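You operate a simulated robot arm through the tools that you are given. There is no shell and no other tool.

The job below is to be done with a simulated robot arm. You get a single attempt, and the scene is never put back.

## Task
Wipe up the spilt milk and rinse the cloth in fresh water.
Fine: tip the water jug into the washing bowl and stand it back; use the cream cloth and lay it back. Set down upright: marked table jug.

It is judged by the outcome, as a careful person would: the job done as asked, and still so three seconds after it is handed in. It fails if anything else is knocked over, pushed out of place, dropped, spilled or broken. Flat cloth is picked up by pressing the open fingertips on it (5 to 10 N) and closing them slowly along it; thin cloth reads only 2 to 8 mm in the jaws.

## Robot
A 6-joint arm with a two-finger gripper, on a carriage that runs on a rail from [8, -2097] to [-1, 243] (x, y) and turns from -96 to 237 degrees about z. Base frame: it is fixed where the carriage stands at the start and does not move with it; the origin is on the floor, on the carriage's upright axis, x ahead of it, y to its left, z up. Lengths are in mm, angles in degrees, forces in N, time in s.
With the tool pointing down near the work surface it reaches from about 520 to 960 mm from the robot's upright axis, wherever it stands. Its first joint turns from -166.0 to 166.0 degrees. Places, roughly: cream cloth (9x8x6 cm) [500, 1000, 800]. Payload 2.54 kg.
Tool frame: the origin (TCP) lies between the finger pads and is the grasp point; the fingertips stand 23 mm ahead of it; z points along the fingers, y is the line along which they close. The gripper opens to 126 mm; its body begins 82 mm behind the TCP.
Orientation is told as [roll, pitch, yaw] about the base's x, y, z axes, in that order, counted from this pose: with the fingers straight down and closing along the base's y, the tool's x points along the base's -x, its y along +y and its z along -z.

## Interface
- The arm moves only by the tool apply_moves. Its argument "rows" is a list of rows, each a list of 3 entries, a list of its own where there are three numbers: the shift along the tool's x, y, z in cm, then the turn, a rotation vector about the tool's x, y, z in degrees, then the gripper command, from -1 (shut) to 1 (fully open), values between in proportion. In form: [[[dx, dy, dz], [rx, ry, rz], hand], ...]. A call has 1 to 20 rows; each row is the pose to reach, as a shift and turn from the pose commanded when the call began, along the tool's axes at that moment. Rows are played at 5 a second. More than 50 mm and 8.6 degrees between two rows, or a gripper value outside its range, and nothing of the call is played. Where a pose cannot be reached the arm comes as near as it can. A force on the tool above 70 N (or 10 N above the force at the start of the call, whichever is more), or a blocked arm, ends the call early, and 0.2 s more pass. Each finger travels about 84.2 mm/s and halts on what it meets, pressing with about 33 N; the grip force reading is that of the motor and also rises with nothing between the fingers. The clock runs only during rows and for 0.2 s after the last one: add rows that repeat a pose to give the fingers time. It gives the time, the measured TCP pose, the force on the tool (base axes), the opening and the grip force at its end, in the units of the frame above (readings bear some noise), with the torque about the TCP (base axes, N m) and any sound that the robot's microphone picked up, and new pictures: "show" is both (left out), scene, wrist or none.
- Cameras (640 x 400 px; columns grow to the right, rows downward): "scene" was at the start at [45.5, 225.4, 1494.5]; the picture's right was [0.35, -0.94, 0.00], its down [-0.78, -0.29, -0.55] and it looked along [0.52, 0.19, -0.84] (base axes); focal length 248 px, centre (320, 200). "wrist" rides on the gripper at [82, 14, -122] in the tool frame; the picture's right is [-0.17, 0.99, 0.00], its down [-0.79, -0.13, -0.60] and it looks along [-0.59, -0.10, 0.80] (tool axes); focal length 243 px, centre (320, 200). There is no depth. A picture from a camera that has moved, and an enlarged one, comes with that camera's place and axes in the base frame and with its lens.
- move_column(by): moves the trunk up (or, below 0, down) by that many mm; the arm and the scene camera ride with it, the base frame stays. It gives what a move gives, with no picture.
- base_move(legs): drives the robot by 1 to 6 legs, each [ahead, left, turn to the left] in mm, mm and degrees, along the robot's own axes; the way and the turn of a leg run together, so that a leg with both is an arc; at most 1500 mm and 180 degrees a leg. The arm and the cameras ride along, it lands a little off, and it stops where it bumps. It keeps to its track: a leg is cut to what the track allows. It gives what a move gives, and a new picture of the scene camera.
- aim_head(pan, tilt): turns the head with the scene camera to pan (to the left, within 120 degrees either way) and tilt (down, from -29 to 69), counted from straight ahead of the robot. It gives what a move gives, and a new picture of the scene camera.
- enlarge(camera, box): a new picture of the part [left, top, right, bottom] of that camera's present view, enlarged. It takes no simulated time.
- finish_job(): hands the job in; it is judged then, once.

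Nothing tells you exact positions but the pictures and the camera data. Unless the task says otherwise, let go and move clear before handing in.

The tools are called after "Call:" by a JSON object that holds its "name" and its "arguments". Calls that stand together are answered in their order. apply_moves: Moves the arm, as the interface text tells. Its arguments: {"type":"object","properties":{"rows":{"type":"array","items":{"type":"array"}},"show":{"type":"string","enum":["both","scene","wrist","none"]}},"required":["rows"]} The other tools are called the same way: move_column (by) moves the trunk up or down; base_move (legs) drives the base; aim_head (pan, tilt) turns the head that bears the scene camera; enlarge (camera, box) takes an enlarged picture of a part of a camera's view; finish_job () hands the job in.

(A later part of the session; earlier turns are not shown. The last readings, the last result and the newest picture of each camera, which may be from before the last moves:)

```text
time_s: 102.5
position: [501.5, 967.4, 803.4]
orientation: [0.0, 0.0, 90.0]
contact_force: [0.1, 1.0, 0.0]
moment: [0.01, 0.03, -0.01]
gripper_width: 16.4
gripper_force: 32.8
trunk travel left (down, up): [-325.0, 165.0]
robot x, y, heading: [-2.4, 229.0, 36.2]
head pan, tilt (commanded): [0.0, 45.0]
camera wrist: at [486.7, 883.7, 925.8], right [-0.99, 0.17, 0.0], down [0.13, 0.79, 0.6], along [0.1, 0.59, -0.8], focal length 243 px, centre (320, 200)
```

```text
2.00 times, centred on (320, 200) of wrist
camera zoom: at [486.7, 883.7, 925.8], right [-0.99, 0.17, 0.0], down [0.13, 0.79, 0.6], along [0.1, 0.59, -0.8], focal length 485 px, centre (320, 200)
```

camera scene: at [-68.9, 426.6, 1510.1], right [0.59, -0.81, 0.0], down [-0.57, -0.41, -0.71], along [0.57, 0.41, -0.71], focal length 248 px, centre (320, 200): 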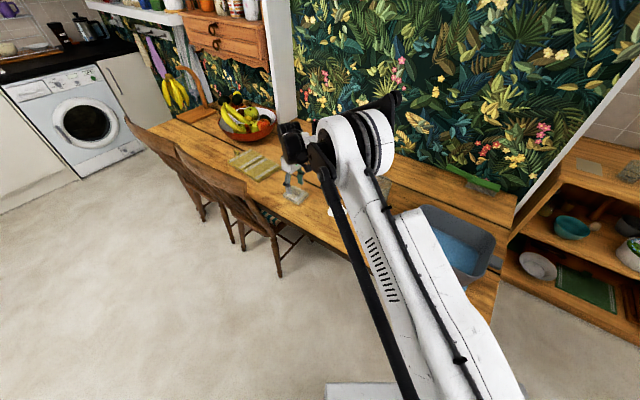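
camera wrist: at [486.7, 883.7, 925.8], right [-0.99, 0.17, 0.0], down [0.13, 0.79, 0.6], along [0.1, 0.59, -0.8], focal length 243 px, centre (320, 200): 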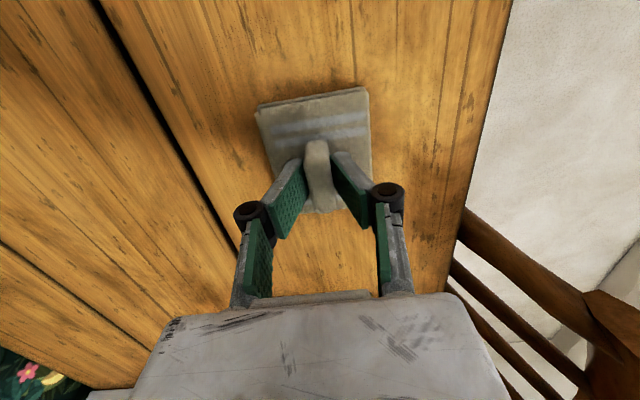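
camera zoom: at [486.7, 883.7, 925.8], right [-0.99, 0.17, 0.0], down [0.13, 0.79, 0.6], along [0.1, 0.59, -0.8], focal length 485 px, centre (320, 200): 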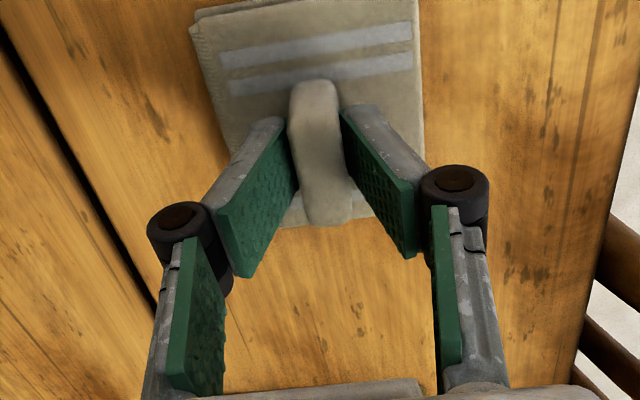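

The tab is gripped (16 mm, 33 N). Lifting the cloth and checking it comes along.

Call:
{"name": "apply_moves", "arguments": {"rows": [[[0, 0, -0.5], [0, 0, 0], -1], [[0, 0, -1.5], [0, 0, 0], -1], [[0, 0, -3], [0, 0, 0], -1], [[0, 0, -5], [0, 0, 0], -1], [[0, 0, -5], [0, 0, 0], -1]], "show": "both"}}

Call:
{"name": "enlarge", "arguments": {"camera": "scene", "box": [240, 130, 400, 230]}}

```text
time_s: 103.7
position: [500.1, 965.2, 853.1]
orientation: [-0.1, 0.1, 90.0]
contact_force: [0.1, 0.4, -0.8]
moment: [0.02, -0.01, -0.01]
gripper_width: 16.0
gripper_force: 33.0
trunk travel left (down, up): [-325.0, 165.0]
robot x, y, heading: [-3.1, 226.9, 36.0]
head pan, tilt (commanded): [0.0, 45.0]
camera scene: at [-69.1, 426.4, 1510.1], right [0.59, -0.81, 0.0], down [-0.57, -0.41, -0.71], along [0.57, 0.41, -0.71], focal length 248 px, centre (320, 200)
camera wrist: at [486.5, 882.5, 975.5], right [-0.99, 0.17, 0.0], down [0.13, 0.79, 0.6], along [0.1, 0.59, -0.8], focal length 243 px, centre (320, 200)
```

scene: 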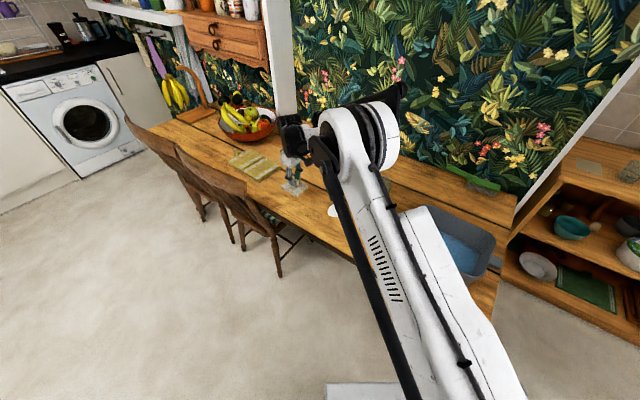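
wrist: 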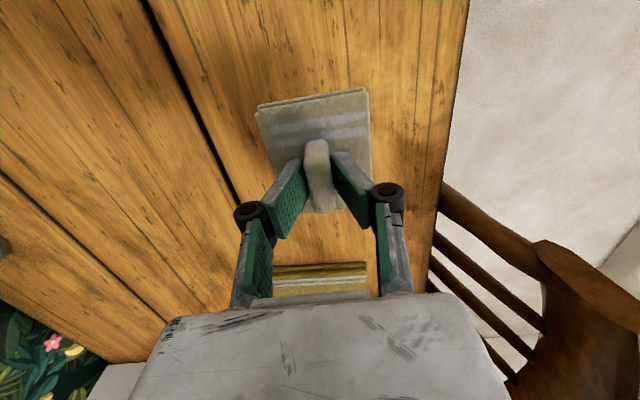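

```text
4.00 times, centred on (320, 180) of scene
camera zoom: at [-69.1, 426.4, 1510.1], right [0.59, -0.81, 0.0], down [-0.57, -0.41, -0.71], along [0.57, 0.41, -0.71], focal length 990 px, centre (320, 280)
```

zoom: 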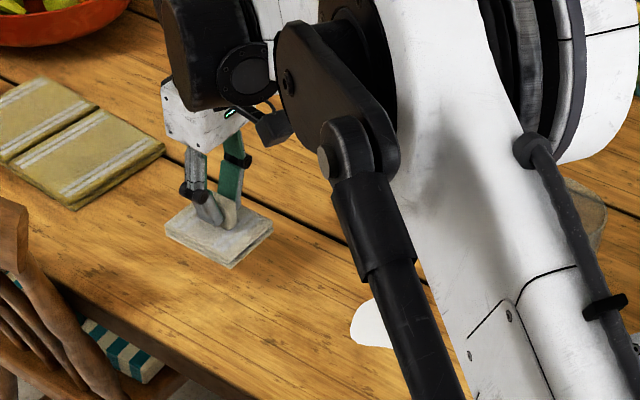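

The cloth hangs flat from the tab. The spill spans roughly x 492–568, y 735–805. I'll carry the cloth to just beyond its +y edge and lower it to the table.

Call:
{"name": "apply_moves", "arguments": {"rows": [[[2.5, -0.4, 0], [0, 0, 0], -1], [[5, -0.8, 0], [0, 0, 0], -1], [[7.5, -1.2, 0], [0, 0, 0], -1], [[10, -1.5, 0], [0, 0, 0], -1], [[11.3, -1.5, 1], [0, 0, 0], -1], [[11.3, -1.5, 2.5], [0, 0, 0], -1], [[11.3, -1.5, 4], [0, 0, 0], -1], [[11.3, -1.5, 4.7], [0, 0, 0], -1], [[11.3, -1.5, 4.7], [0, 0, 0], -1]], "show": "both"}}

Call:
{"name": "enlarge", "arguments": {"camera": "scene", "box": [260, 130, 420, 250]}}

```text
time_s: 105.7
position: [515.4, 853.1, 806.7]
orientation: [0.0, -0.1, 90.0]
contact_force: [-0.6, -0.3, -0.3]
moment: [0.01, 0.03, 0.01]
gripper_width: 16.4
gripper_force: 33.0
trunk travel left (down, up): [-325.0, 165.0]
robot x, y, heading: [1.9, 226.1, 36.1]
head pan, tilt (commanded): [0.0, 45.0]
camera scene: at [-68.9, 426.6, 1510.1], right [0.59, -0.81, 0.0], down [-0.57, -0.41, -0.71], along [0.57, 0.41, -0.71], focal length 248 px, centre (320, 200)
camera wrist: at [501.5, 770.9, 929.1], right [-0.99, 0.17, 0.0], down [0.13, 0.79, 0.6], along [0.1, 0.59, -0.8], focal length 243 px, centre (320, 200)
```

scene: 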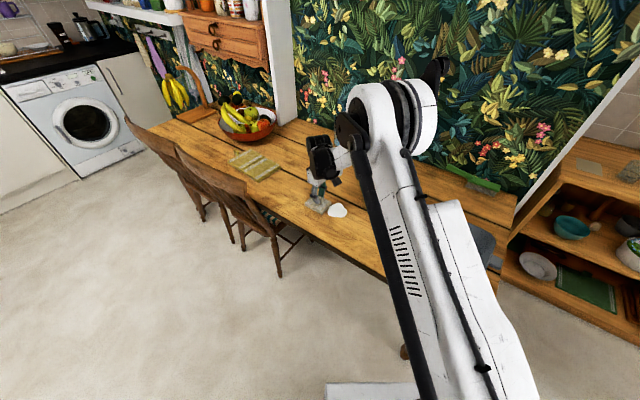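
wrist: 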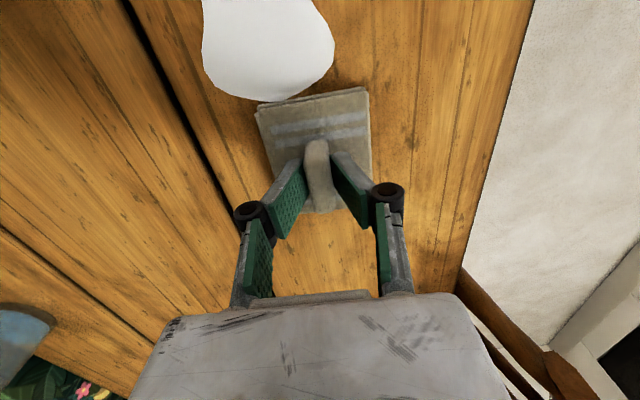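

```text
3.33 times, centred on (340, 190) of scene
camera zoom: at [-68.9, 426.6, 1510.1], right [0.59, -0.81, 0.0], down [-0.57, -0.41, -0.71], along [0.57, 0.41, -0.71], focal length 825 px, centre (253, 233)
```

zoom: 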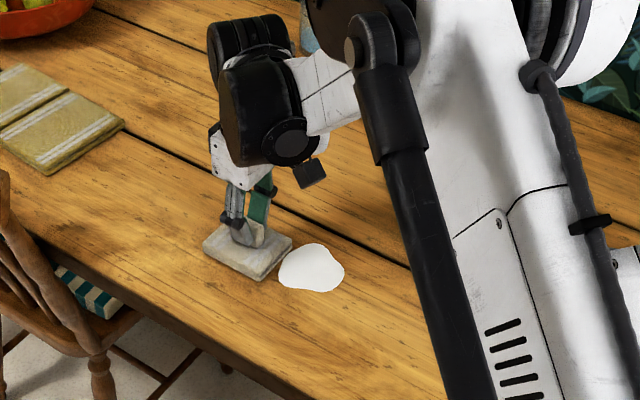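

The pad is poised right at the spill's edge. Lowering to press gently, watching the force.

Call:
{"name": "apply_moves", "arguments": {"rows": [[[0, 0, 0.15], [0, 0, 0], -1], [[0, 0, 0.3], [0, 0, 0], -1], [[0, 0, 0.4], [0, 0, 0], -1], [[0, 0, 0.4], [0, 0, 0], -1]], "show": "none"}}

```text
time_s: 106.7
position: [515.3, 853.4, 804.4]
orientation: [0.0, 0.0, 90.0]
contact_force: [-1.1, 2.5, 6.1]
moment: [0.08, 0.04, 0.01]
gripper_width: 16.5
gripper_force: 33.2
trunk travel left (down, up): [-325.0, 165.0]
robot x, y, heading: [1.6, 227.7, 35.8]
head pan, tilt (commanded): [0.0, 45.0]
```

About 6 N of pressure. First wiping stroke towards -y.

Call:
{"name": "apply_moves", "arguments": {"rows": [[[0.7, 0, 0], [0, 0, 0], -1], [[2, 0, 0], [0, 0, 0], -1], [[3.5, 0, 0], [0, 0, 0], -1], [[5, 0, 0], [0, 0, 0], -1], [[6.5, 0, 0], [0, 0, 0], -1], [[8, 0, 0], [0, 0, 0], -1], [[9.5, 0, 0], [0, 0, 0], -1], [[11, 0, 0], [0, 0, 0], -1], [[12.5, 0, 0], [0, 0, 0], -1], [[13.8, 0, 0], [0, 0, 0], -1], [[14.5, 0, 0], [0, 0, 0], -1], [[14.5, 0, 0], [0, 0, 0], -1]], "show": "both"}}

Call:
{"name": "enlarge", "arguments": {"camera": "scene", "box": [260, 130, 420, 250]}}

```text
time_s: 109.3
position: [516.4, 708.6, 803.2]
orientation: [0.0, -0.1, 90.0]
contact_force: [-2.4, 11.8, 27.2]
moment: [0.28, 0.07, 0.04]
gripper_width: 16.1
gripper_force: 32.7
trunk travel left (down, up): [-325.0, 165.0]
robot x, y, heading: [-0.2, 224.4, 36.0]
head pan, tilt (commanded): [0.0, 45.0]
camera scene: at [-70.5, 426.0, 1510.2], right [0.59, -0.81, 0.0], down [-0.57, -0.41, -0.71], along [0.57, 0.42, -0.71], focal length 248 px, centre (320, 200)
camera wrist: at [502.2, 624.7, 925.3], right [-0.99, 0.16, 0.0], down [0.13, 0.79, 0.6], along [0.1, 0.59, -0.8], focal length 243 px, centre (320, 200)
```

scene: 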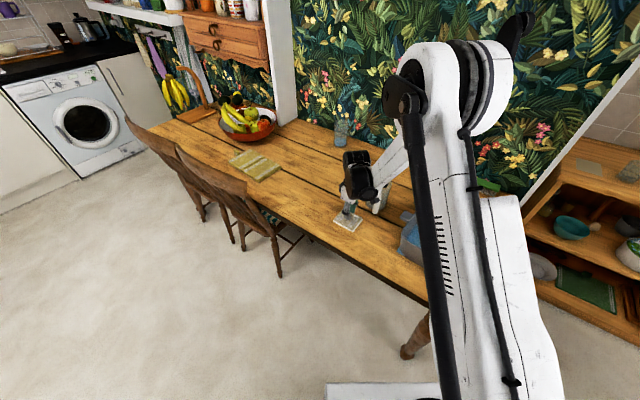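
wrist: 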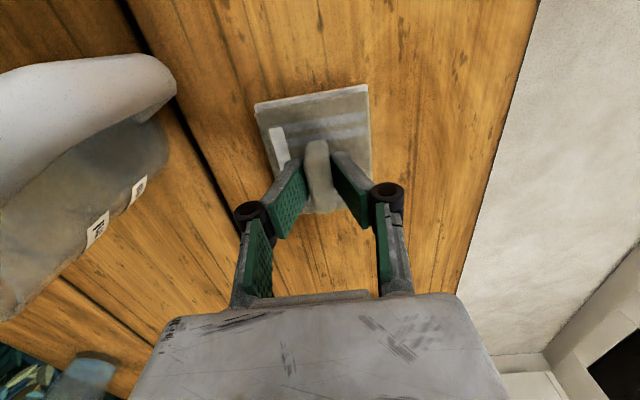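

```text
3.33 times, centred on (340, 190) of scene
camera zoom: at [-70.5, 426.0, 1510.2], right [0.59, -0.81, 0.0], down [-0.57, -0.41, -0.71], along [0.57, 0.42, -0.71], focal length 825 px, centre (253, 233)
```

zoom: 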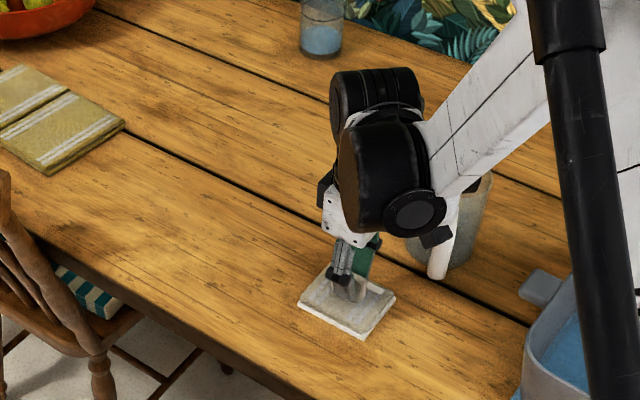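

The spill looks mostly gone after one stroke; pressure crept up to 27 N, so I'll ease up 2 mm, shift the lane to +x and wipe back.

Call:
{"name": "apply_moves", "arguments": {"rows": [[[0, 0, -0.12], [0, 0, 0], -1], [[0, -1, -0.15], [0, 0, 0], -1], [[0, -2.5, -0.15], [0, 0, 0], -1], [[0, -3.6, -0.15], [0, 0, 0], -1], [[0, -3.6, -0.15], [0, 0, 0], -1]], "show": "none"}}

```text
time_s: 110.5
position: [552.4, 709.3, 802.1]
orientation: [0.0, 0.0, 90.0]
contact_force: [-0.9, -1.5, 2.4]
moment: [-0.1, 0.01, -0.03]
gripper_width: 15.9
gripper_force: 33.0
trunk travel left (down, up): [-325.0, 165.0]
robot x, y, heading: [-2.6, 229.5, 35.9]
head pan, tilt (commanded): [0.0, 45.0]
```

Call:
{"name": "apply_moves", "arguments": {"rows": [[[-0.5, 0, 0.06], [0, 0, 0], -1], [[-1.8, 0, 0.06], [0, 0, 0], -1], [[-3.3, 0, 0.06], [0, 0, 0], -1], [[-4.8, 0, 0.06], [0, 0, 0], -1], [[-6.3, 0, 0.06], [0, 0, 0], -1], [[-7.8, 0, 0.06], [0, 0, 0], -1], [[-9.3, 0, 0.06], [0, 0, 0], -1], [[-10.8, 0, 0.06], [0, 0, 0], -1], [[-12.3, 0, 0.06], [0, 0, 0], -1], [[-13.6, 0, 0.06], [0, 0, 0], -1], [[-14.5, 0, 0.06], [0, 0, 0], -1], [[-14.5, 0, 0.06], [0, 0, 0], -1]], "show": "both"}}

Call:
{"name": "enlarge", "arguments": {"camera": "scene", "box": [260, 130, 420, 250]}}

Call:
{"name": "enlarge", "arguments": {"camera": "wrist", "box": [160, 0, 480, 240]}}

```text
time_s: 113.1
position: [553.3, 853.4, 804.8]
orientation: [0.0, 0.1, 90.0]
contact_force: [-1.3, -0.2, -0.1]
moment: [0.02, 0.02, -0.01]
gripper_width: 16.2
gripper_force: 33.0
trunk travel left (down, up): [-325.0, 165.0]
robot x, y, heading: [-1.4, 226.4, 36.1]
head pan, tilt (commanded): [0.0, 45.0]
camera scene: at [-68.9, 426.6, 1510.1], right [0.59, -0.81, 0.0], down [-0.57, -0.41, -0.71], along [0.57, 0.41, -0.71], focal length 248 px, centre (320, 200)
camera wrist: at [538.5, 770.7, 926.3], right [-0.99, 0.17, 0.0], down [0.13, 0.79, 0.6], along [0.1, 0.59, -0.8], focal length 243 px, centre (320, 200)
```

scene: 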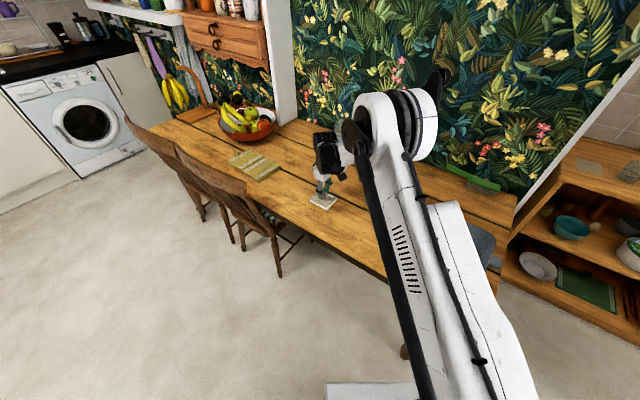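
wrist: 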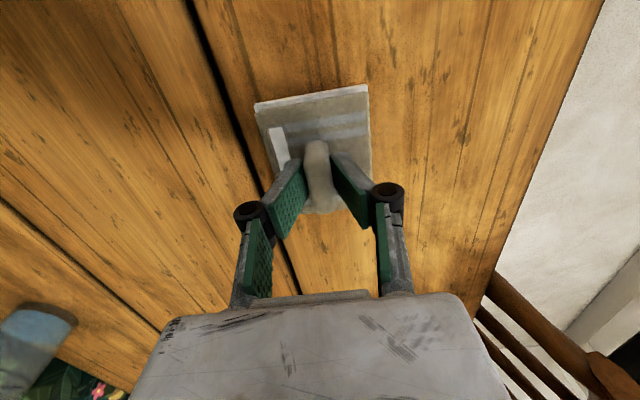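

```text
3.33 times, centred on (340, 190) of scene
camera zoom: at [-68.9, 426.6, 1510.1], right [0.59, -0.81, 0.0], down [-0.57, -0.41, -0.71], along [0.57, 0.41, -0.71], focal length 825 px, centre (253, 233)
```

zoom: 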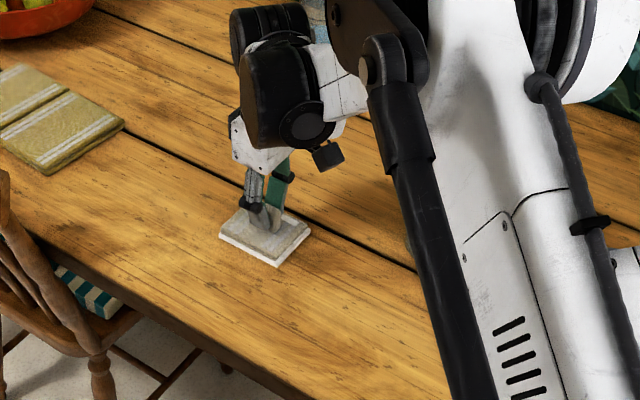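

```text
1.67 times, centred on (320, 120) of wrist
camera zoom: at [538.5, 770.7, 926.3], right [-0.99, 0.17, 0.0], down [0.13, 0.79, 0.6], along [0.1, 0.59, -0.8], focal length 404 px, centre (320, 333)
```

zoom: 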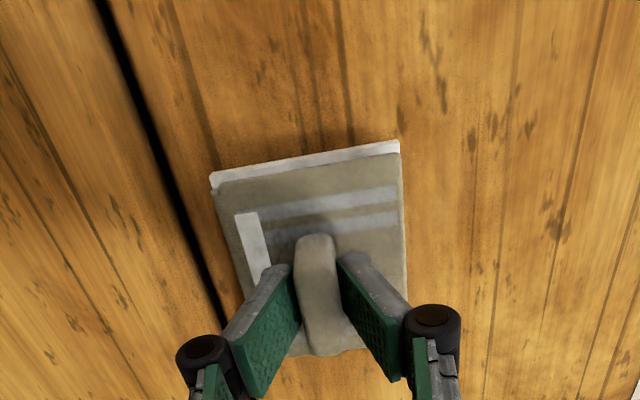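

The table where the milk was looks clean and the cloth's underside is milky-white. Let me inspect the wiped area closely.

Call:
{"name": "enlarge", "arguments": {"camera": "scene", "box": [305, 180, 385, 240]}}

```text
6.67 times, centred on (345, 210) of scene
camera zoom: at [-68.9, 426.6, 1510.1], right [0.59, -0.81, 0.0], down [-0.57, -0.41, -0.71], along [0.57, 0.41, -0.71], focal length 1650 px, centre (153, 133)
```

zoom: 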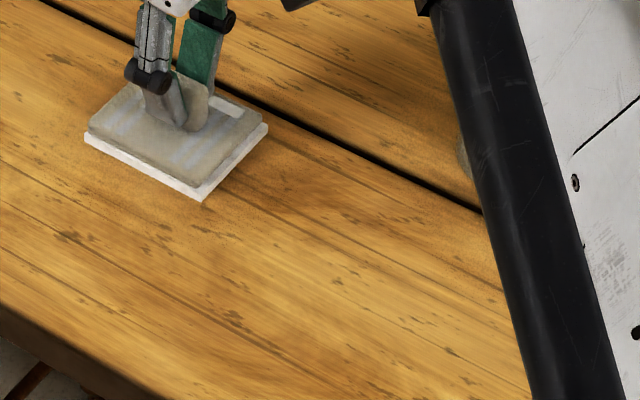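

The table is clean. Now lift the cloth high and carry it over the jug's line to the bowl.

Call:
{"name": "apply_moves", "arguments": {"rows": [[[0, 0, -2], [0, 0, 0], -1], [[0, 0, -5], [0, 0, 0], -1], [[0, 0, -9], [0, 0, 0], -1], [[0, 0, -13], [0, 0, 0], -1], [[2, -0.1, -15.5], [0, 0, 0], -1], [[5.5, -0.2, -15.5], [0, 0, 0], -1], [[9.5, -0.4, -15.5], [0, 0, 0], -1], [[13.5, -0.5, -15.5], [0, 0, 0], -1], [[17.5, -0.7, -15.5], [0, 0, 0], -1], [[21.5, -0.8, -15.5], [0, 0, 0], -1], [[25.5, -1, -15.5], [0, 0, 0], -1], [[29.5, -1.2, -15.5], [0, 0, 0], -1], [[33.5, -1.3, -15.5], [0, 0, 0], -1], [[37.5, -1.5, -15.5], [0, 0, 0], -1], [[41.5, -1.6, -15.5], [0, 0, 0], -1], [[45, -1.8, -15.5], [0, 0, 0], -1], [[47.5, -1.9, -15.5], [0, 0, 0], -1], [[48.1, -1.9, -15.5], [0, 0, 0], -1], [[48.1, -1.9, -15.5], [0, 0, 0], -1]], "show": "both"}}

Call:
{"name": "enlarge", "arguments": {"camera": "scene", "box": [280, 130, 440, 250]}}

```text
time_s: 117.1
position: [571.6, 371.7, 958.4]
orientation: [0.0, 0.0, 90.0]
contact_force: [-0.6, -0.5, -0.8]
moment: [-0.02, -0.01, 0.01]
gripper_width: 16.2
gripper_force: 33.2
trunk travel left (down, up): [-325.0, 165.0]
robot x, y, heading: [-2.7, 227.7, 35.9]
head pan, tilt (commanded): [0.0, 45.0]
camera scene: at [-69.0, 426.6, 1510.1], right [0.59, -0.81, 0.0], down [-0.57, -0.41, -0.71], along [0.57, 0.41, -0.71], focal length 248 px, centre (320, 200)
camera wrist: at [557.5, 288.9, 1080.8], right [-0.99, 0.17, 0.0], down [0.13, 0.79, 0.6], along [0.1, 0.59, -0.8], focal length 243 px, centre (320, 200)
```

scene: 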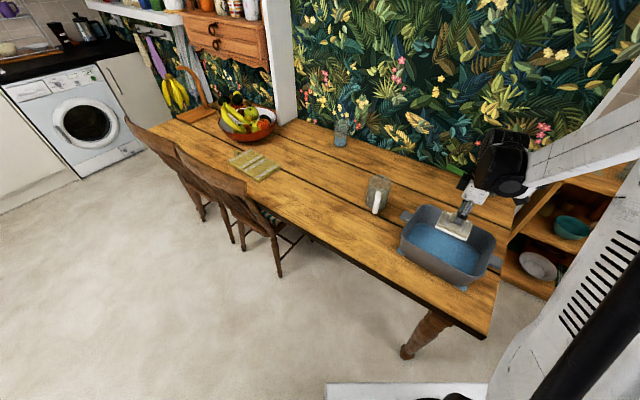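
wrist: 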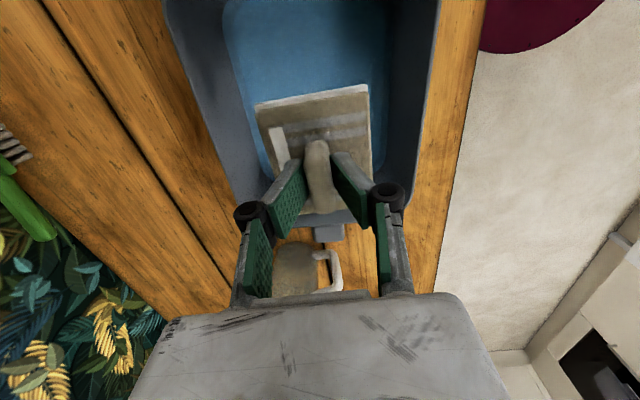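

```text
3.33 times, centred on (360, 190) of scene
camera zoom: at [-69.0, 426.6, 1510.1], right [0.59, -0.81, 0.0], down [-0.57, -0.41, -0.71], along [0.57, 0.41, -0.71], focal length 825 px, centre (187, 233)
```

zoom: 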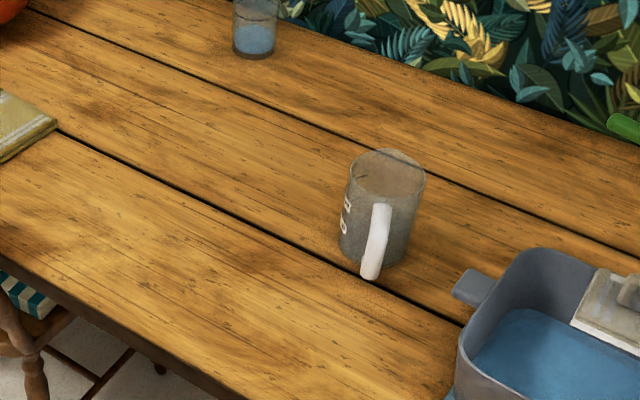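

The pad is centred over the bowl. Lowering it into the water.

Call:
{"name": "apply_moves", "arguments": {"rows": [[[0, 0, 3], [0, 0, 0], -1], [[0, 0, 6], [0, 0, 0], -1], [[0, 0, 9], [0, 0, 0], -1], [[0, 0, 11.5], [0, 0, 0], -1], [[0, 0, 13.2], [0, 0, 0], -1], [[0, 0, 14.2], [0, 0, 0], -1], [[0, 0, 14.2], [0, 0, 0], -1]], "show": "both"}}

Call:
{"name": "enlarge", "arguments": {"camera": "scene", "box": [380, 170, 520, 310]}}

```text
time_s: 118.7
position: [571.2, 372.3, 816.4]
orientation: [0.0, 0.0, 90.0]
contact_force: [-0.2, 0.9, -0.2]
moment: [0.01, -0.01, 0.01]
gripper_width: 16.2
gripper_force: 33.2
trunk travel left (down, up): [-325.0, 165.0]
robot x, y, heading: [-0.5, 226.7, 36.0]
head pan, tilt (commanded): [0.0, 45.0]
camera scene: at [-68.9, 426.6, 1510.1], right [0.59, -0.81, 0.0], down [-0.57, -0.41, -0.71], along [0.57, 0.41, -0.71], focal length 248 px, centre (320, 200)
camera wrist: at [557.2, 288.5, 938.5], right [-0.99, 0.17, 0.0], down [0.13, 0.79, 0.6], along [0.1, 0.59, -0.8], focal length 243 px, centre (320, 200)
```

scene: 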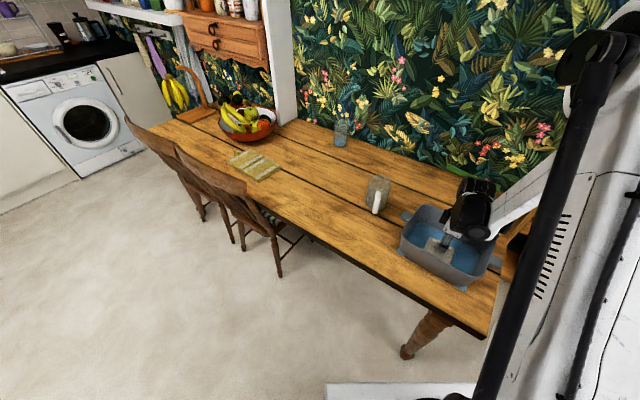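
wrist: 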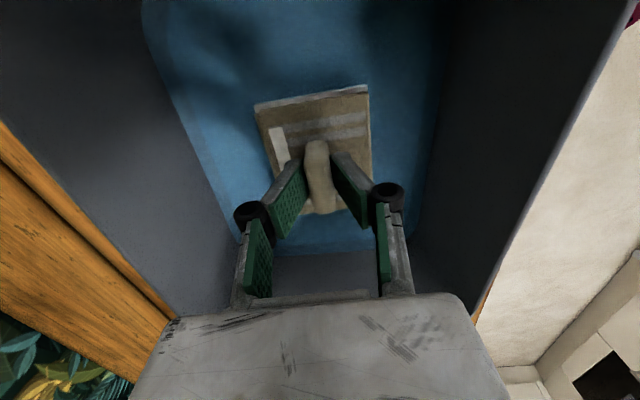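

```text
2.86 times, centred on (450, 240) of scene
camera zoom: at [-68.9, 426.6, 1510.1], right [0.59, -0.81, 0.0], down [-0.57, -0.41, -0.71], along [0.57, 0.41, -0.71], focal length 707 px, centre (-51, 86)
```

zoom: 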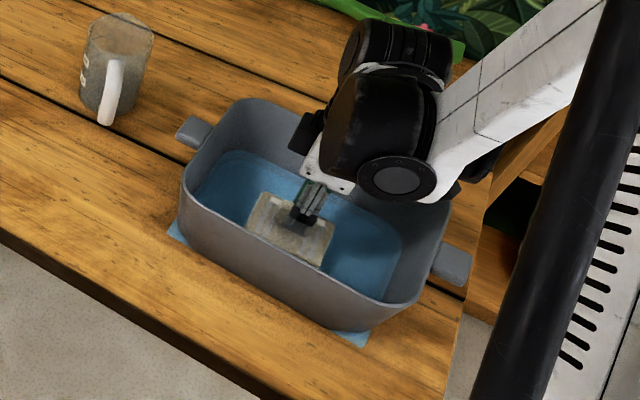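

Call:
{"name": "apply_moves", "arguments": {"rows": [[[0, 0, 0.2], [0, 0, 0], -1], [[0, 0, 0.4], [0, 0, 0], -1], [[0, 0, 0.5], [0, 0, 0], -1], [[0, 0, 0.5], [0, 0, 0], -1]], "show": "none"}}

```text
time_s: 119.7
position: [570.7, 371.9, 811.3]
orientation: [0.0, -0.1, 89.9]
contact_force: [0.9, 0.3, -0.2]
moment: [-0.01, -0.01, -0.02]
gripper_width: 16.1
gripper_force: 32.5
trunk travel left (down, up): [-325.0, 165.0]
robot x, y, heading: [-2.3, 225.7, 36.0]
head pan, tilt (commanded): [0.0, 45.0]
```

Call:
{"name": "apply_moves", "arguments": {"rows": [[[0, 0, 0.15], [0, 0, 0], -1], [[0, 0, 0.3], [0, 0, 0], -1], [[0, 0, 0.3], [0, 0, 0], -1]], "show": "none"}}

```text
time_s: 120.5
position: [570.2, 373.3, 809.2]
orientation: [-0.1, 0.0, 90.1]
contact_force: [1.1, -0.5, 0.2]
moment: [0.01, 0.0, 0.01]
gripper_width: 16.1
gripper_force: 33.4
trunk travel left (down, up): [-325.0, 165.0]
robot x, y, heading: [-1.1, 228.1, 36.1]
head pan, tilt (commanded): [0.0, 45.0]
```

The cloth is in the water. Swishing it gently back and forth.

Call:
{"name": "apply_moves", "arguments": {"rows": [[[1.2, 0, 0], [0, 0, 0], -1], [[2.4, 0, 0], [0, 0, 0], -1], [[1.2, 0, 0], [0, 0, 0], -1], [[0, 0, 0], [0, 0, 0], -1], [[-1.2, 0, 0], [0, 0, 0], -1], [[-2.4, 0, 0], [0, 0, 0], -1], [[-1.2, 0, 0], [0, 0, 0], -1], [[0, 1, 0], [0, 0, 0], -1], [[0, 2, 0], [0, 0, 0], -1], [[0, 1, 0], [0, 0, 0], -1], [[0, 0, 0], [0, 0, 0], -1], [[0, -1, 0], [0, 0, 0], -1], [[0, -2, 0], [0, 0, 0], -1], [[0, -1, 0], [0, 0, 0], -1], [[0, 0, 0], [0, 0, 0], -1], [[1.2, 0, 0.2], [0, 0, 0], -1], [[2.4, 0, 0.2], [0, 0, 0], -1], [[1.2, 0, 0.2], [0, 0, 0], -1], [[0, 0, 0], [0, 0, 0], -1], [[0, 0, 0], [0, 0, 0], -1]], "show": "both"}}

Call:
{"name": "enlarge", "arguments": {"camera": "scene", "box": [380, 170, 520, 310]}}

```text
time_s: 124.7
position: [569.1, 373.7, 808.2]
orientation: [0.0, 0.0, 90.0]
contact_force: [-0.6, 0.2, -0.8]
moment: [0.0, -0.01, 0.0]
gripper_width: 16.1
gripper_force: 33.4
trunk travel left (down, up): [-325.0, 165.0]
robot x, y, heading: [-0.2, 227.1, 36.1]
head pan, tilt (commanded): [0.0, 45.0]
camera scene: at [-69.0, 426.8, 1509.8], right [0.59, -0.81, 0.0], down [-0.57, -0.41, -0.71], along [0.57, 0.41, -0.71], focal length 248 px, centre (320, 200)
camera wrist: at [556.3, 290.2, 930.3], right [-0.99, 0.16, 0.0], down [0.13, 0.79, 0.6], along [0.1, 0.59, -0.8], focal length 243 px, centre (320, 200)
```

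scene: 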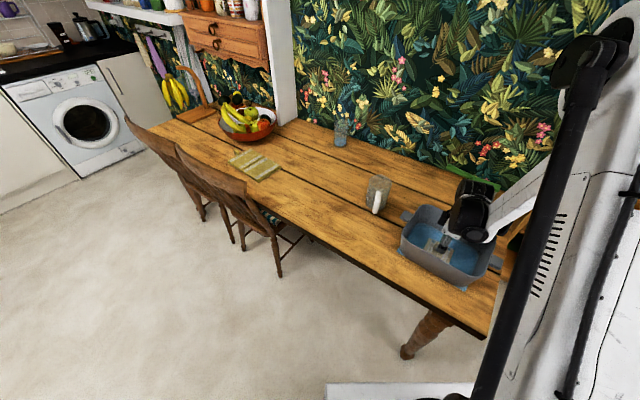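
wrist: 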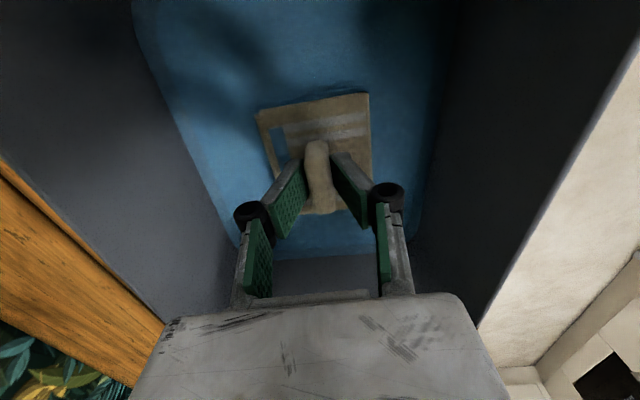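

```text
2.86 times, centred on (450, 240) of scene
camera zoom: at [-69.0, 426.8, 1509.8], right [0.59, -0.81, 0.0], down [-0.57, -0.41, -0.71], along [0.57, 0.41, -0.71], focal length 707 px, centre (-51, 86)
```

zoom: 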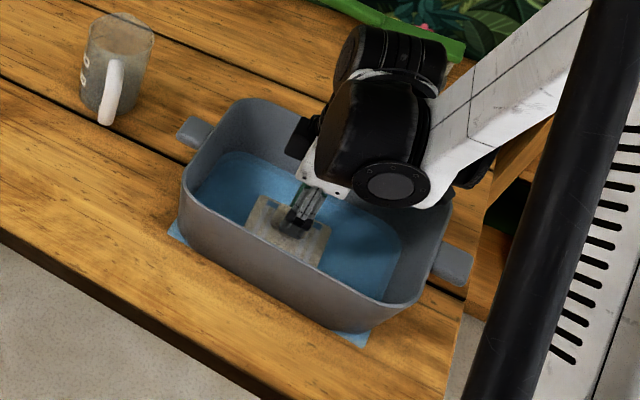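

The cloth's underside no longer shows white; I'll do a second dip and swish for a thorough rinse.

Call:
{"name": "apply_moves", "arguments": {"rows": [[[0, 0, -1.5], [0, 0, 0], -1], [[0, 0, -3.5], [0, 0, 0], -1], [[0, 0, -3.5], [0, 0, 0], -1], [[0, 0, -1.5], [0, 0, 0], -1], [[0, 0, 0], [0, 0, 0], -1], [[1.2, 0.8, 0], [0, 0, 0], -1], [[2.4, 0, 0], [0, 0, 0], -1], [[1.2, -0.8, 0], [0, 0, 0], -1], [[0, -1.6, 0], [0, 0, 0], -1], [[-1.2, -0.8, 0], [0, 0, 0], -1], [[-2.4, 0, 0], [0, 0, 0], -1], [[-1.2, 0.8, 0], [0, 0, 0], -1], [[0, 1.6, 0], [0, 0, 0], -1], [[1.2, 0.8, 0], [0, 0, 0], -1], [[2.4, 0, 0], [0, 0, 0], -1], [[1.2, -0.8, 0], [0, 0, 0], -1], [[0, 0, 0], [0, 0, 0], -1], [[0, 0, -2], [0, 0, 0], -1], [[0, 0, -5], [0, 0, 0], -1], [[0, 0, -5], [0, 0, 0], -1]], "show": "both"}}

Call:
{"name": "enlarge", "arguments": {"camera": "scene", "box": [400, 190, 500, 290]}}

Call:
{"name": "enlarge", "arguments": {"camera": "wrist", "box": [200, 60, 440, 240]}}

```text
time_s: 128.9
position: [569.2, 373.6, 857.7]
orientation: [0.1, 0.0, 89.8]
contact_force: [-0.9, 0.0, 0.6]
moment: [0.0, -0.02, 0.01]
gripper_width: 16.2
gripper_force: 32.8
trunk travel left (down, up): [-325.0, 165.0]
robot x, y, heading: [-0.7, 226.5, 36.0]
head pan, tilt (commanded): [0.0, 45.0]
camera scene: at [-69.5, 426.4, 1510.1], right [0.59, -0.81, 0.0], down [-0.57, -0.41, -0.71], along [0.57, 0.41, -0.71], focal length 248 px, centre (320, 200)
camera wrist: at [556.1, 289.9, 980.5], right [-0.99, 0.17, 0.0], down [0.13, 0.79, 0.6], along [0.1, 0.59, -0.8], focal length 243 px, centre (320, 200)
```

scene: 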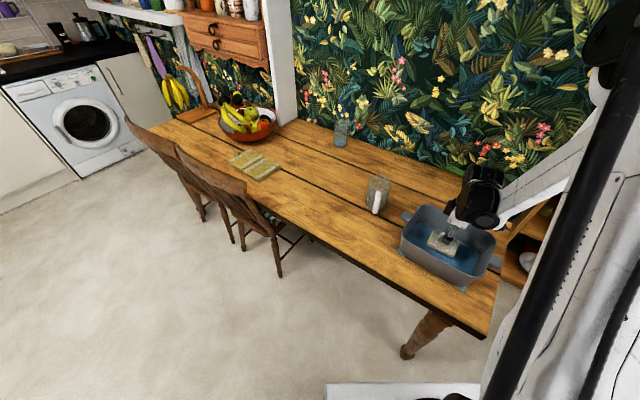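
wrist: 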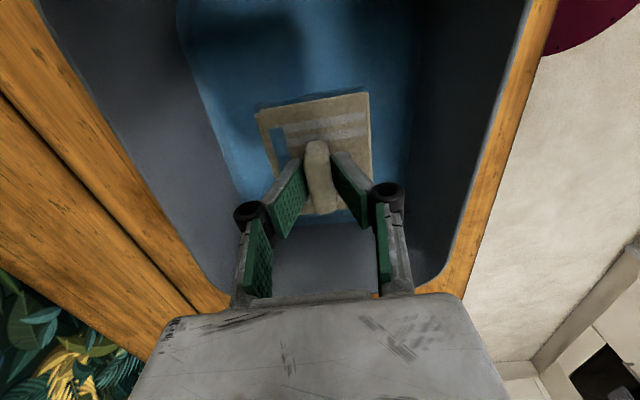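

```text
4.00 times, centred on (450, 240) of scene
camera zoom: at [-69.5, 426.4, 1510.1], right [0.59, -0.81, 0.0], down [-0.57, -0.41, -0.71], along [0.57, 0.41, -0.71], focal length 990 px, centre (-200, 40)
```

zoom: 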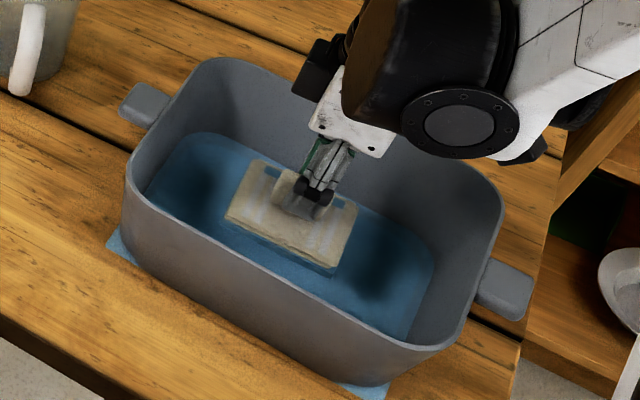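

```text
2.22 times, centred on (320, 150) of wrist
camera zoom: at [556.1, 289.9, 980.5], right [-0.99, 0.17, 0.0], down [0.13, 0.79, 0.6], along [0.1, 0.59, -0.8], focal length 539 px, centre (320, 311)
```

zoom: 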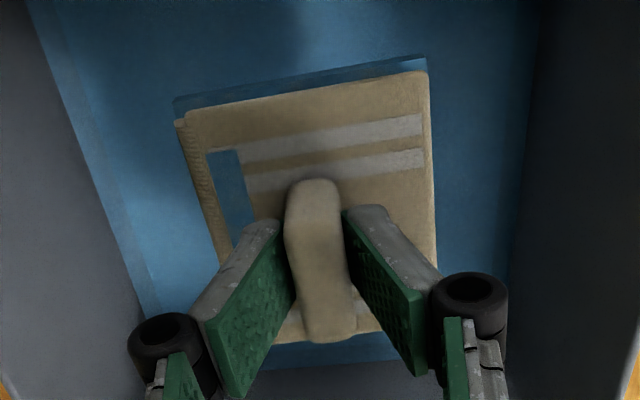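

The white is gone and the cloth is wet with clear water. I'll raise it above the bowl and let it drip for a few seconds.

Call:
{"name": "apply_moves", "arguments": {"rows": [[[0, 0, -1], [0, 0, 0], -1], [[0, 0, -2], [0, 0, 0], -1], [[0, 0, -2], [0, 0, 0], -1], [[0, 0, -2], [0, 0, 0], -1], [[0, 0, -2], [0, 0, 0], -1], [[0, 0, -2], [0, 0, 0], -1], [[0, 0, -2], [0, 0, 0], -1], [[0, 0, -2], [0, 0, 0], -1], [[0, 0, -2], [0, 0, 0], -1], [[0, 0, -2], [0, 0, 0], -1], [[0, 0, -2], [0, 0, 0], -1], [[0, 0, -2], [0, 0, 0], -1], [[0, 0, -2], [0, 0, 0], -1], [[0, 0, -2], [0, 0, 0], -1], [[0, 0, -2], [0, 0, 0], -1], [[0, 0, -2], [0, 0, 0], -1], [[0, 0, -2], [0, 0, 0], -1], [[0, 0, -2], [0, 0, 0], -1], [[0, 0, -2], [0, 0, 0], -1], [[0, 0, -2], [0, 0, 0], -1]], "show": "wrist"}}

Call:
{"name": "enlarge", "arguments": {"camera": "wrist", "box": [200, 60, 440, 240]}}

Call:
{"name": "enlarge", "arguments": {"camera": "scene", "box": [400, 180, 500, 290]}}

```text
time_s: 133.1
position: [570.2, 372.8, 877.3]
orientation: [-0.1, -0.1, 90.0]
contact_force: [0.1, -0.3, -0.8]
moment: [-0.02, 0.01, 0.02]
gripper_width: 16.3
gripper_force: 33.3
trunk travel left (down, up): [-325.0, 165.0]
robot x, y, heading: [1.8, 228.8, 35.9]
head pan, tilt (commanded): [0.0, 45.0]
camera wrist: at [557.2, 289.4, 999.6], right [-0.99, 0.17, 0.0], down [0.13, 0.79, 0.6], along [0.1, 0.59, -0.8], focal length 243 px, centre (320, 200)
```

wrist: 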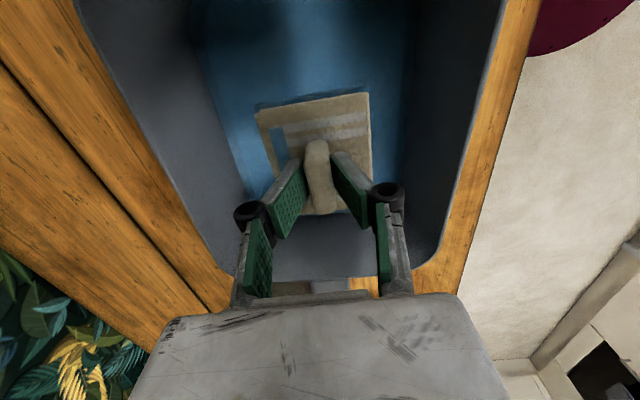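

```text
2.22 times, centred on (320, 150) of wrist
camera zoom: at [557.2, 289.4, 999.6], right [-0.99, 0.17, 0.0], down [0.13, 0.79, 0.6], along [0.1, 0.59, -0.8], focal length 539 px, centre (320, 311)
```

zoom: 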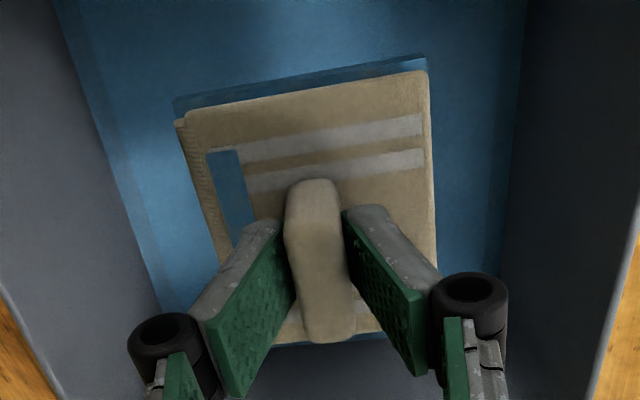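

```text
3.64 times, centred on (450, 235) of scene
camera zoom: at [-68.9, 426.5, 1510.1], right [0.59, -0.81, 0.0], down [-0.57, -0.41, -0.71], along [0.57, 0.41, -0.71], focal length 900 px, centre (-153, 73)
```

zoom: 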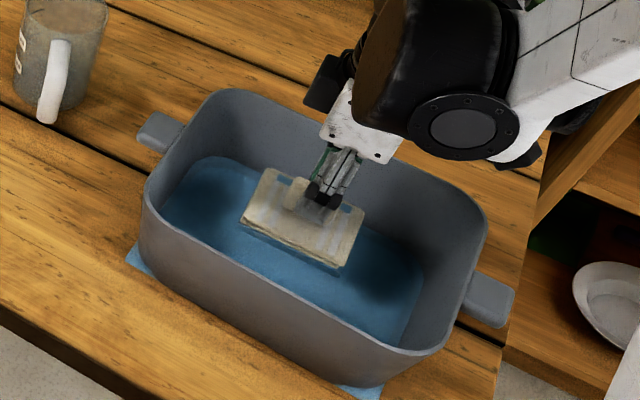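

The cloth is rinsed. Now carry it back, high over everything, to its original place.

Call:
{"name": "apply_moves", "arguments": {"rows": [[[0, 0, -3], [0, 0, 0], -1], [[0, 0, -6.5], [0, 0, 0], -1], [[-1, 0.1, -8.3], [0, 0, 0], -1], [[-4, 0.5, -8.3], [0, 0, 0], -1], [[-8, 1, -8.3], [0, 0, 0], -1], [[-12, 1.5, -8.3], [0, 0, 0], -1], [[-16, 2, -8.3], [0, 0, 0], -1], [[-20, 2.5, -8.3], [0, 0, 0], -1], [[-24, 3, -8.3], [0, 0, 0], -1], [[-28, 3.4, -8.3], [0, 0, 0], -1], [[-32, 3.9, -8.3], [0, 0, 0], -1], [[-36, 4.4, -8.3], [0, 0, 0], -1], [[-40, 4.8, -8.3], [0, 0, 0], -1], [[-44, 5.3, -8.3], [0, 0, 0], -1], [[-48, 5.8, -8.3], [0, 0, 0], -1], [[-52, 6.3, -8.3], [0, 0, 0], -1], [[-56, 6.7, -8.3], [0, 0, 0], -1], [[-58.6, 6.9, -8.3], [0, 0, 0], -1], [[-59.4, 7, -8.3], [0, 0, 0], -1], [[-59.4, 7, -8.3], [0, 0, 0], -1]], "show": "both"}}

Call:
{"name": "enlarge", "arguments": {"camera": "scene", "box": [220, 110, 420, 260]}}

```text
time_s: 137.3
position: [501.8, 965.3, 960.6]
orientation: [0.0, 0.0, 90.0]
contact_force: [0.0, 0.7, -0.8]
moment: [0.02, -0.02, 0.02]
gripper_width: 16.4
gripper_force: 32.3
trunk travel left (down, up): [-325.0, 165.0]
robot x, y, heading: [2.5, 226.2, 35.8]
head pan, tilt (commanded): [0.0, 45.0]
camera scene: at [-68.9, 426.6, 1510.1], right [0.59, -0.81, 0.0], down [-0.57, -0.41, -0.71], along [0.57, 0.41, -0.71], focal length 248 px, centre (320, 200)
camera wrist: at [488.2, 882.4, 1083.4], right [-0.99, 0.17, 0.0], down [0.13, 0.79, 0.6], along [0.1, 0.59, -0.8], focal length 243 px, centre (320, 200)
```

scene: 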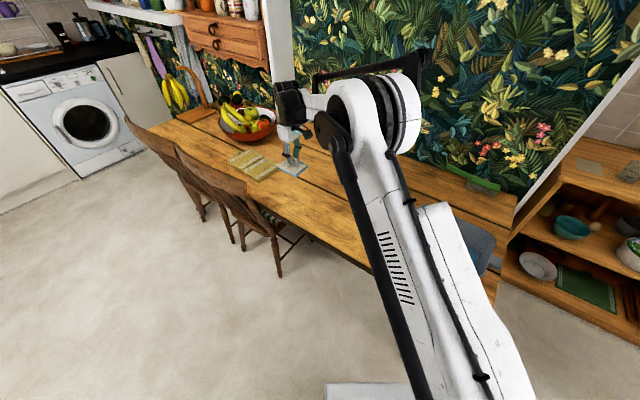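
wrist: 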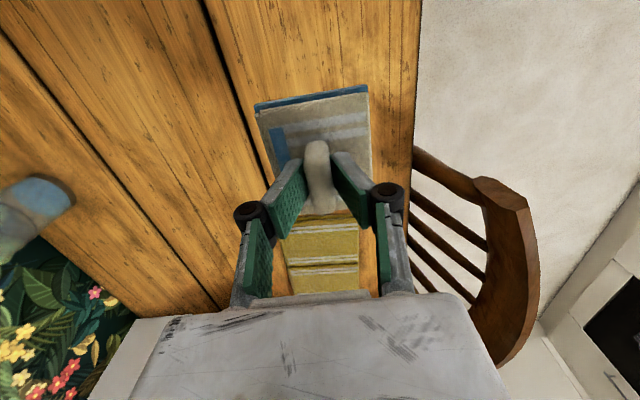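

```text
2.67 times, centred on (320, 185) of scene
camera zoom: at [-68.9, 426.6, 1510.1], right [0.59, -0.81, 0.0], down [-0.57, -0.41, -0.71], along [0.57, 0.41, -0.71], focal length 660 px, centre (320, 240)
```

zoom: 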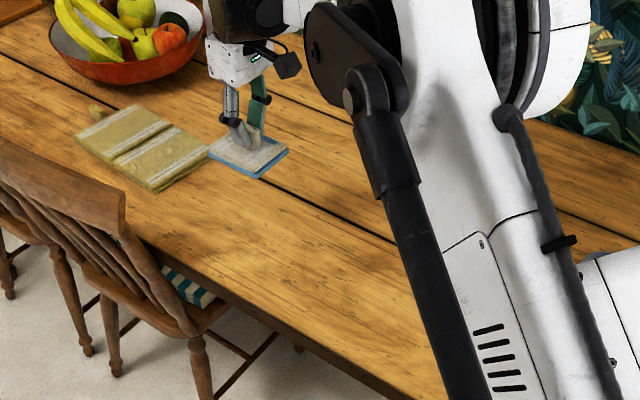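

Positioned above its original spot. Lowering it to the table.

Call:
{"name": "apply_moves", "arguments": {"rows": [[[0, 0, 3], [0, 0, 0], -1], [[0, 0, 6], [0, 0, 0], -1], [[0, 0, 9], [0, 0, 0], -1], [[0, 0, 12], [0, 0, 0], -1], [[0, 0, 14], [0, 0, 0], -1], [[0, 0, 15], [0, 0, 0], -1], [[0, 0, 15.4], [0, 0, 0], -1], [[0, 0, 15.6], [0, 0, 0], -1], [[0, 0, 15.6], [0, 0, 0], -1]], "show": "both"}}

Call:
{"name": "enlarge", "arguments": {"camera": "scene", "box": [240, 130, 360, 230]}}

```text
time_s: 139.3
position: [499.9, 965.8, 804.7]
orientation: [-0.1, -0.1, 90.0]
contact_force: [0.6, -0.9, 0.1]
moment: [-0.04, -0.01, 0.02]
gripper_width: 16.2
gripper_force: 33.3
trunk travel left (down, up): [-325.0, 165.0]
robot x, y, heading: [-0.5, 228.2, 35.9]
head pan, tilt (commanded): [0.0, 45.0]
camera scene: at [-68.9, 426.6, 1510.1], right [0.59, -0.81, 0.0], down [-0.57, -0.41, -0.71], along [0.57, 0.41, -0.71], focal length 248 px, centre (320, 200)
camera wrist: at [487.6, 882.8, 927.5], right [-0.99, 0.17, 0.0], down [0.13, 0.79, 0.6], along [0.1, 0.59, -0.8], focal length 243 px, centre (320, 200)
```

scene: 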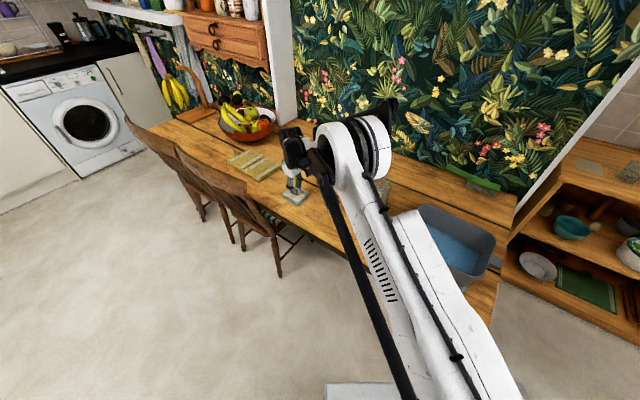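
wrist: 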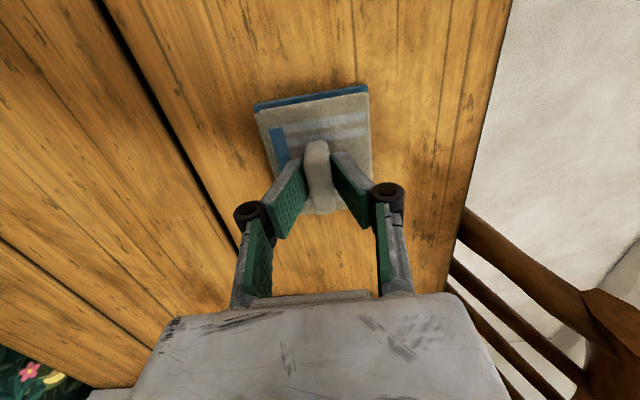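

```text
4.00 times, centred on (300, 180) of scene
camera zoom: at [-68.9, 426.6, 1510.1], right [0.59, -0.81, 0.0], down [-0.57, -0.41, -0.71], along [0.57, 0.41, -0.71], focal length 990 px, centre (400, 280)
```

zoom: 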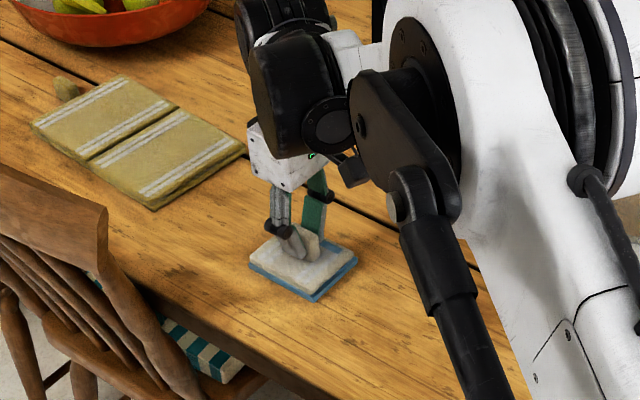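

Call:
{"name": "apply_moves", "arguments": {"rows": [[[0, 0, 0.1], [0, 0, 0], -1], [[0, 0, 0.2], [0, 0, 0], -1], [[0, 0, 0.2], [0, 0, 0], -1]], "show": "none"}}

```text
time_s: 140.1
position: [501.8, 966.9, 802.4]
orientation: [0.0, 0.0, 90.0]
contact_force: [1.2, 0.7, 2.3]
moment: [-0.01, 0.01, -0.04]
gripper_width: 16.3
gripper_force: 33.1
trunk travel left (down, up): [-325.0, 165.0]
robot x, y, heading: [-0.7, 228.5, 36.0]
head pan, tilt (commanded): [0.0, 45.0]
```

The cloth is on the table (2.3 N). Opening the fingers gently and rising clear.

Call:
{"name": "apply_moves", "arguments": {"rows": [[[0, 0, 0], [0, 0, 0], -0.7], [[0, 0, 0], [0, 0, 0], -0.6], [[0, 0, 0], [0, 0, 0], -0.45], [[0, 0, 0], [0, 0, 0], -0.25], [[0, 0, 0], [0, 0, 0], 0], [[0, 0, 0], [0, 0, 0], 0], [[0, 0, -1], [0, 0, 0], 0], [[0, 0, -3], [0, 0, 0], 0], [[0, 0, -6], [0, 0, 0], 0], [[0, 0, -10], [0, 0, 0], 0], [[0, 0, -14], [0, 0, 0], 0], [[0, 0, -16], [0, 0, 0], 0]], "show": "both"}}

Call:
{"name": "enlarge", "arguments": {"camera": "scene", "box": [240, 130, 360, 230]}}

Call:
{"name": "enlarge", "arguments": {"camera": "wrist", "box": [200, 20, 440, 200]}}

```text
time_s: 142.7
position: [501.8, 967.5, 963.5]
orientation: [0.0, 0.0, 89.9]
contact_force: [-0.7, 0.1, 1.1]
moment: [0.0, 0.05, -0.01]
gripper_width: 62.9
gripper_force: 0.1
trunk travel left (down, up): [-325.0, 165.0]
robot x, y, heading: [-3.8, 225.4, 35.9]
head pan, tilt (commanded): [0.0, 45.0]
camera scene: at [-69.0, 426.5, 1510.1], right [0.59, -0.81, 0.0], down [-0.57, -0.41, -0.71], along [0.57, 0.41, -0.71], focal length 248 px, centre (320, 200)
camera wrist: at [487.6, 884.8, 1085.3], right [-0.99, 0.17, 0.0], down [0.13, 0.79, 0.6], along [0.1, 0.59, -0.8], focal length 243 px, centre (320, 200)
```

scene: 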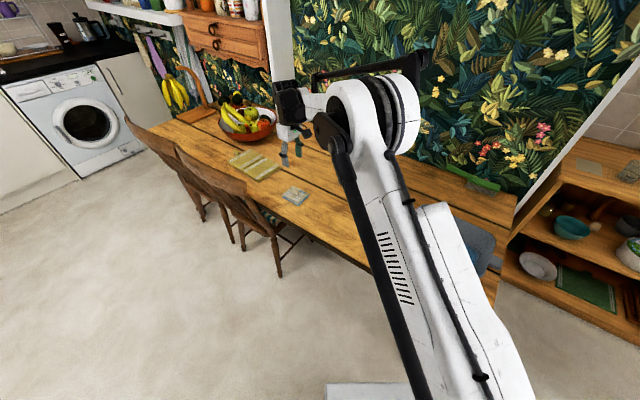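
wrist: 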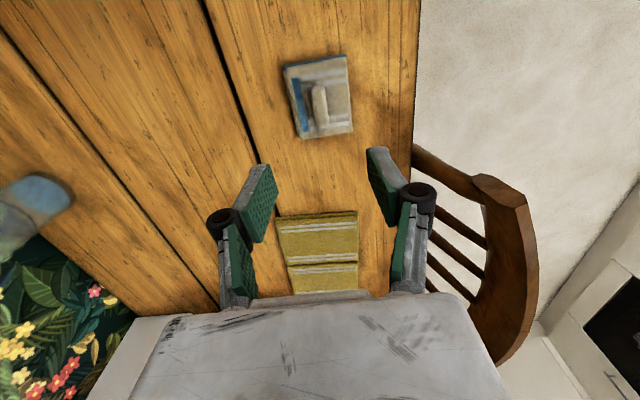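

```text
4.00 times, centred on (300, 180) of scene
camera zoom: at [-69.0, 426.5, 1510.1], right [0.59, -0.81, 0.0], down [-0.57, -0.41, -0.71], along [0.57, 0.41, -0.71], focal length 990 px, centre (400, 280)
```

zoom: 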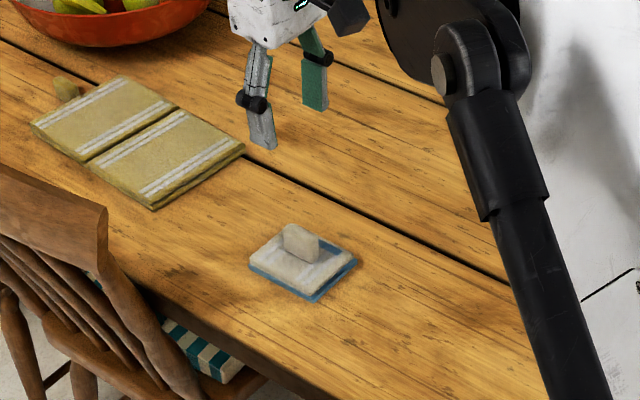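

```text
2.22 times, centred on (320, 110) of wrist
camera zoom: at [487.6, 884.8, 1085.3], right [-0.99, 0.17, 0.0], down [0.13, 0.79, 0.6], along [0.1, 0.59, -0.8], focal length 539 px, centre (320, 400)
```

zoom: 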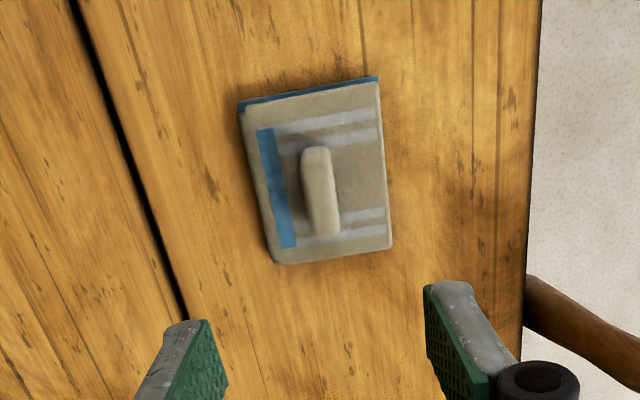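

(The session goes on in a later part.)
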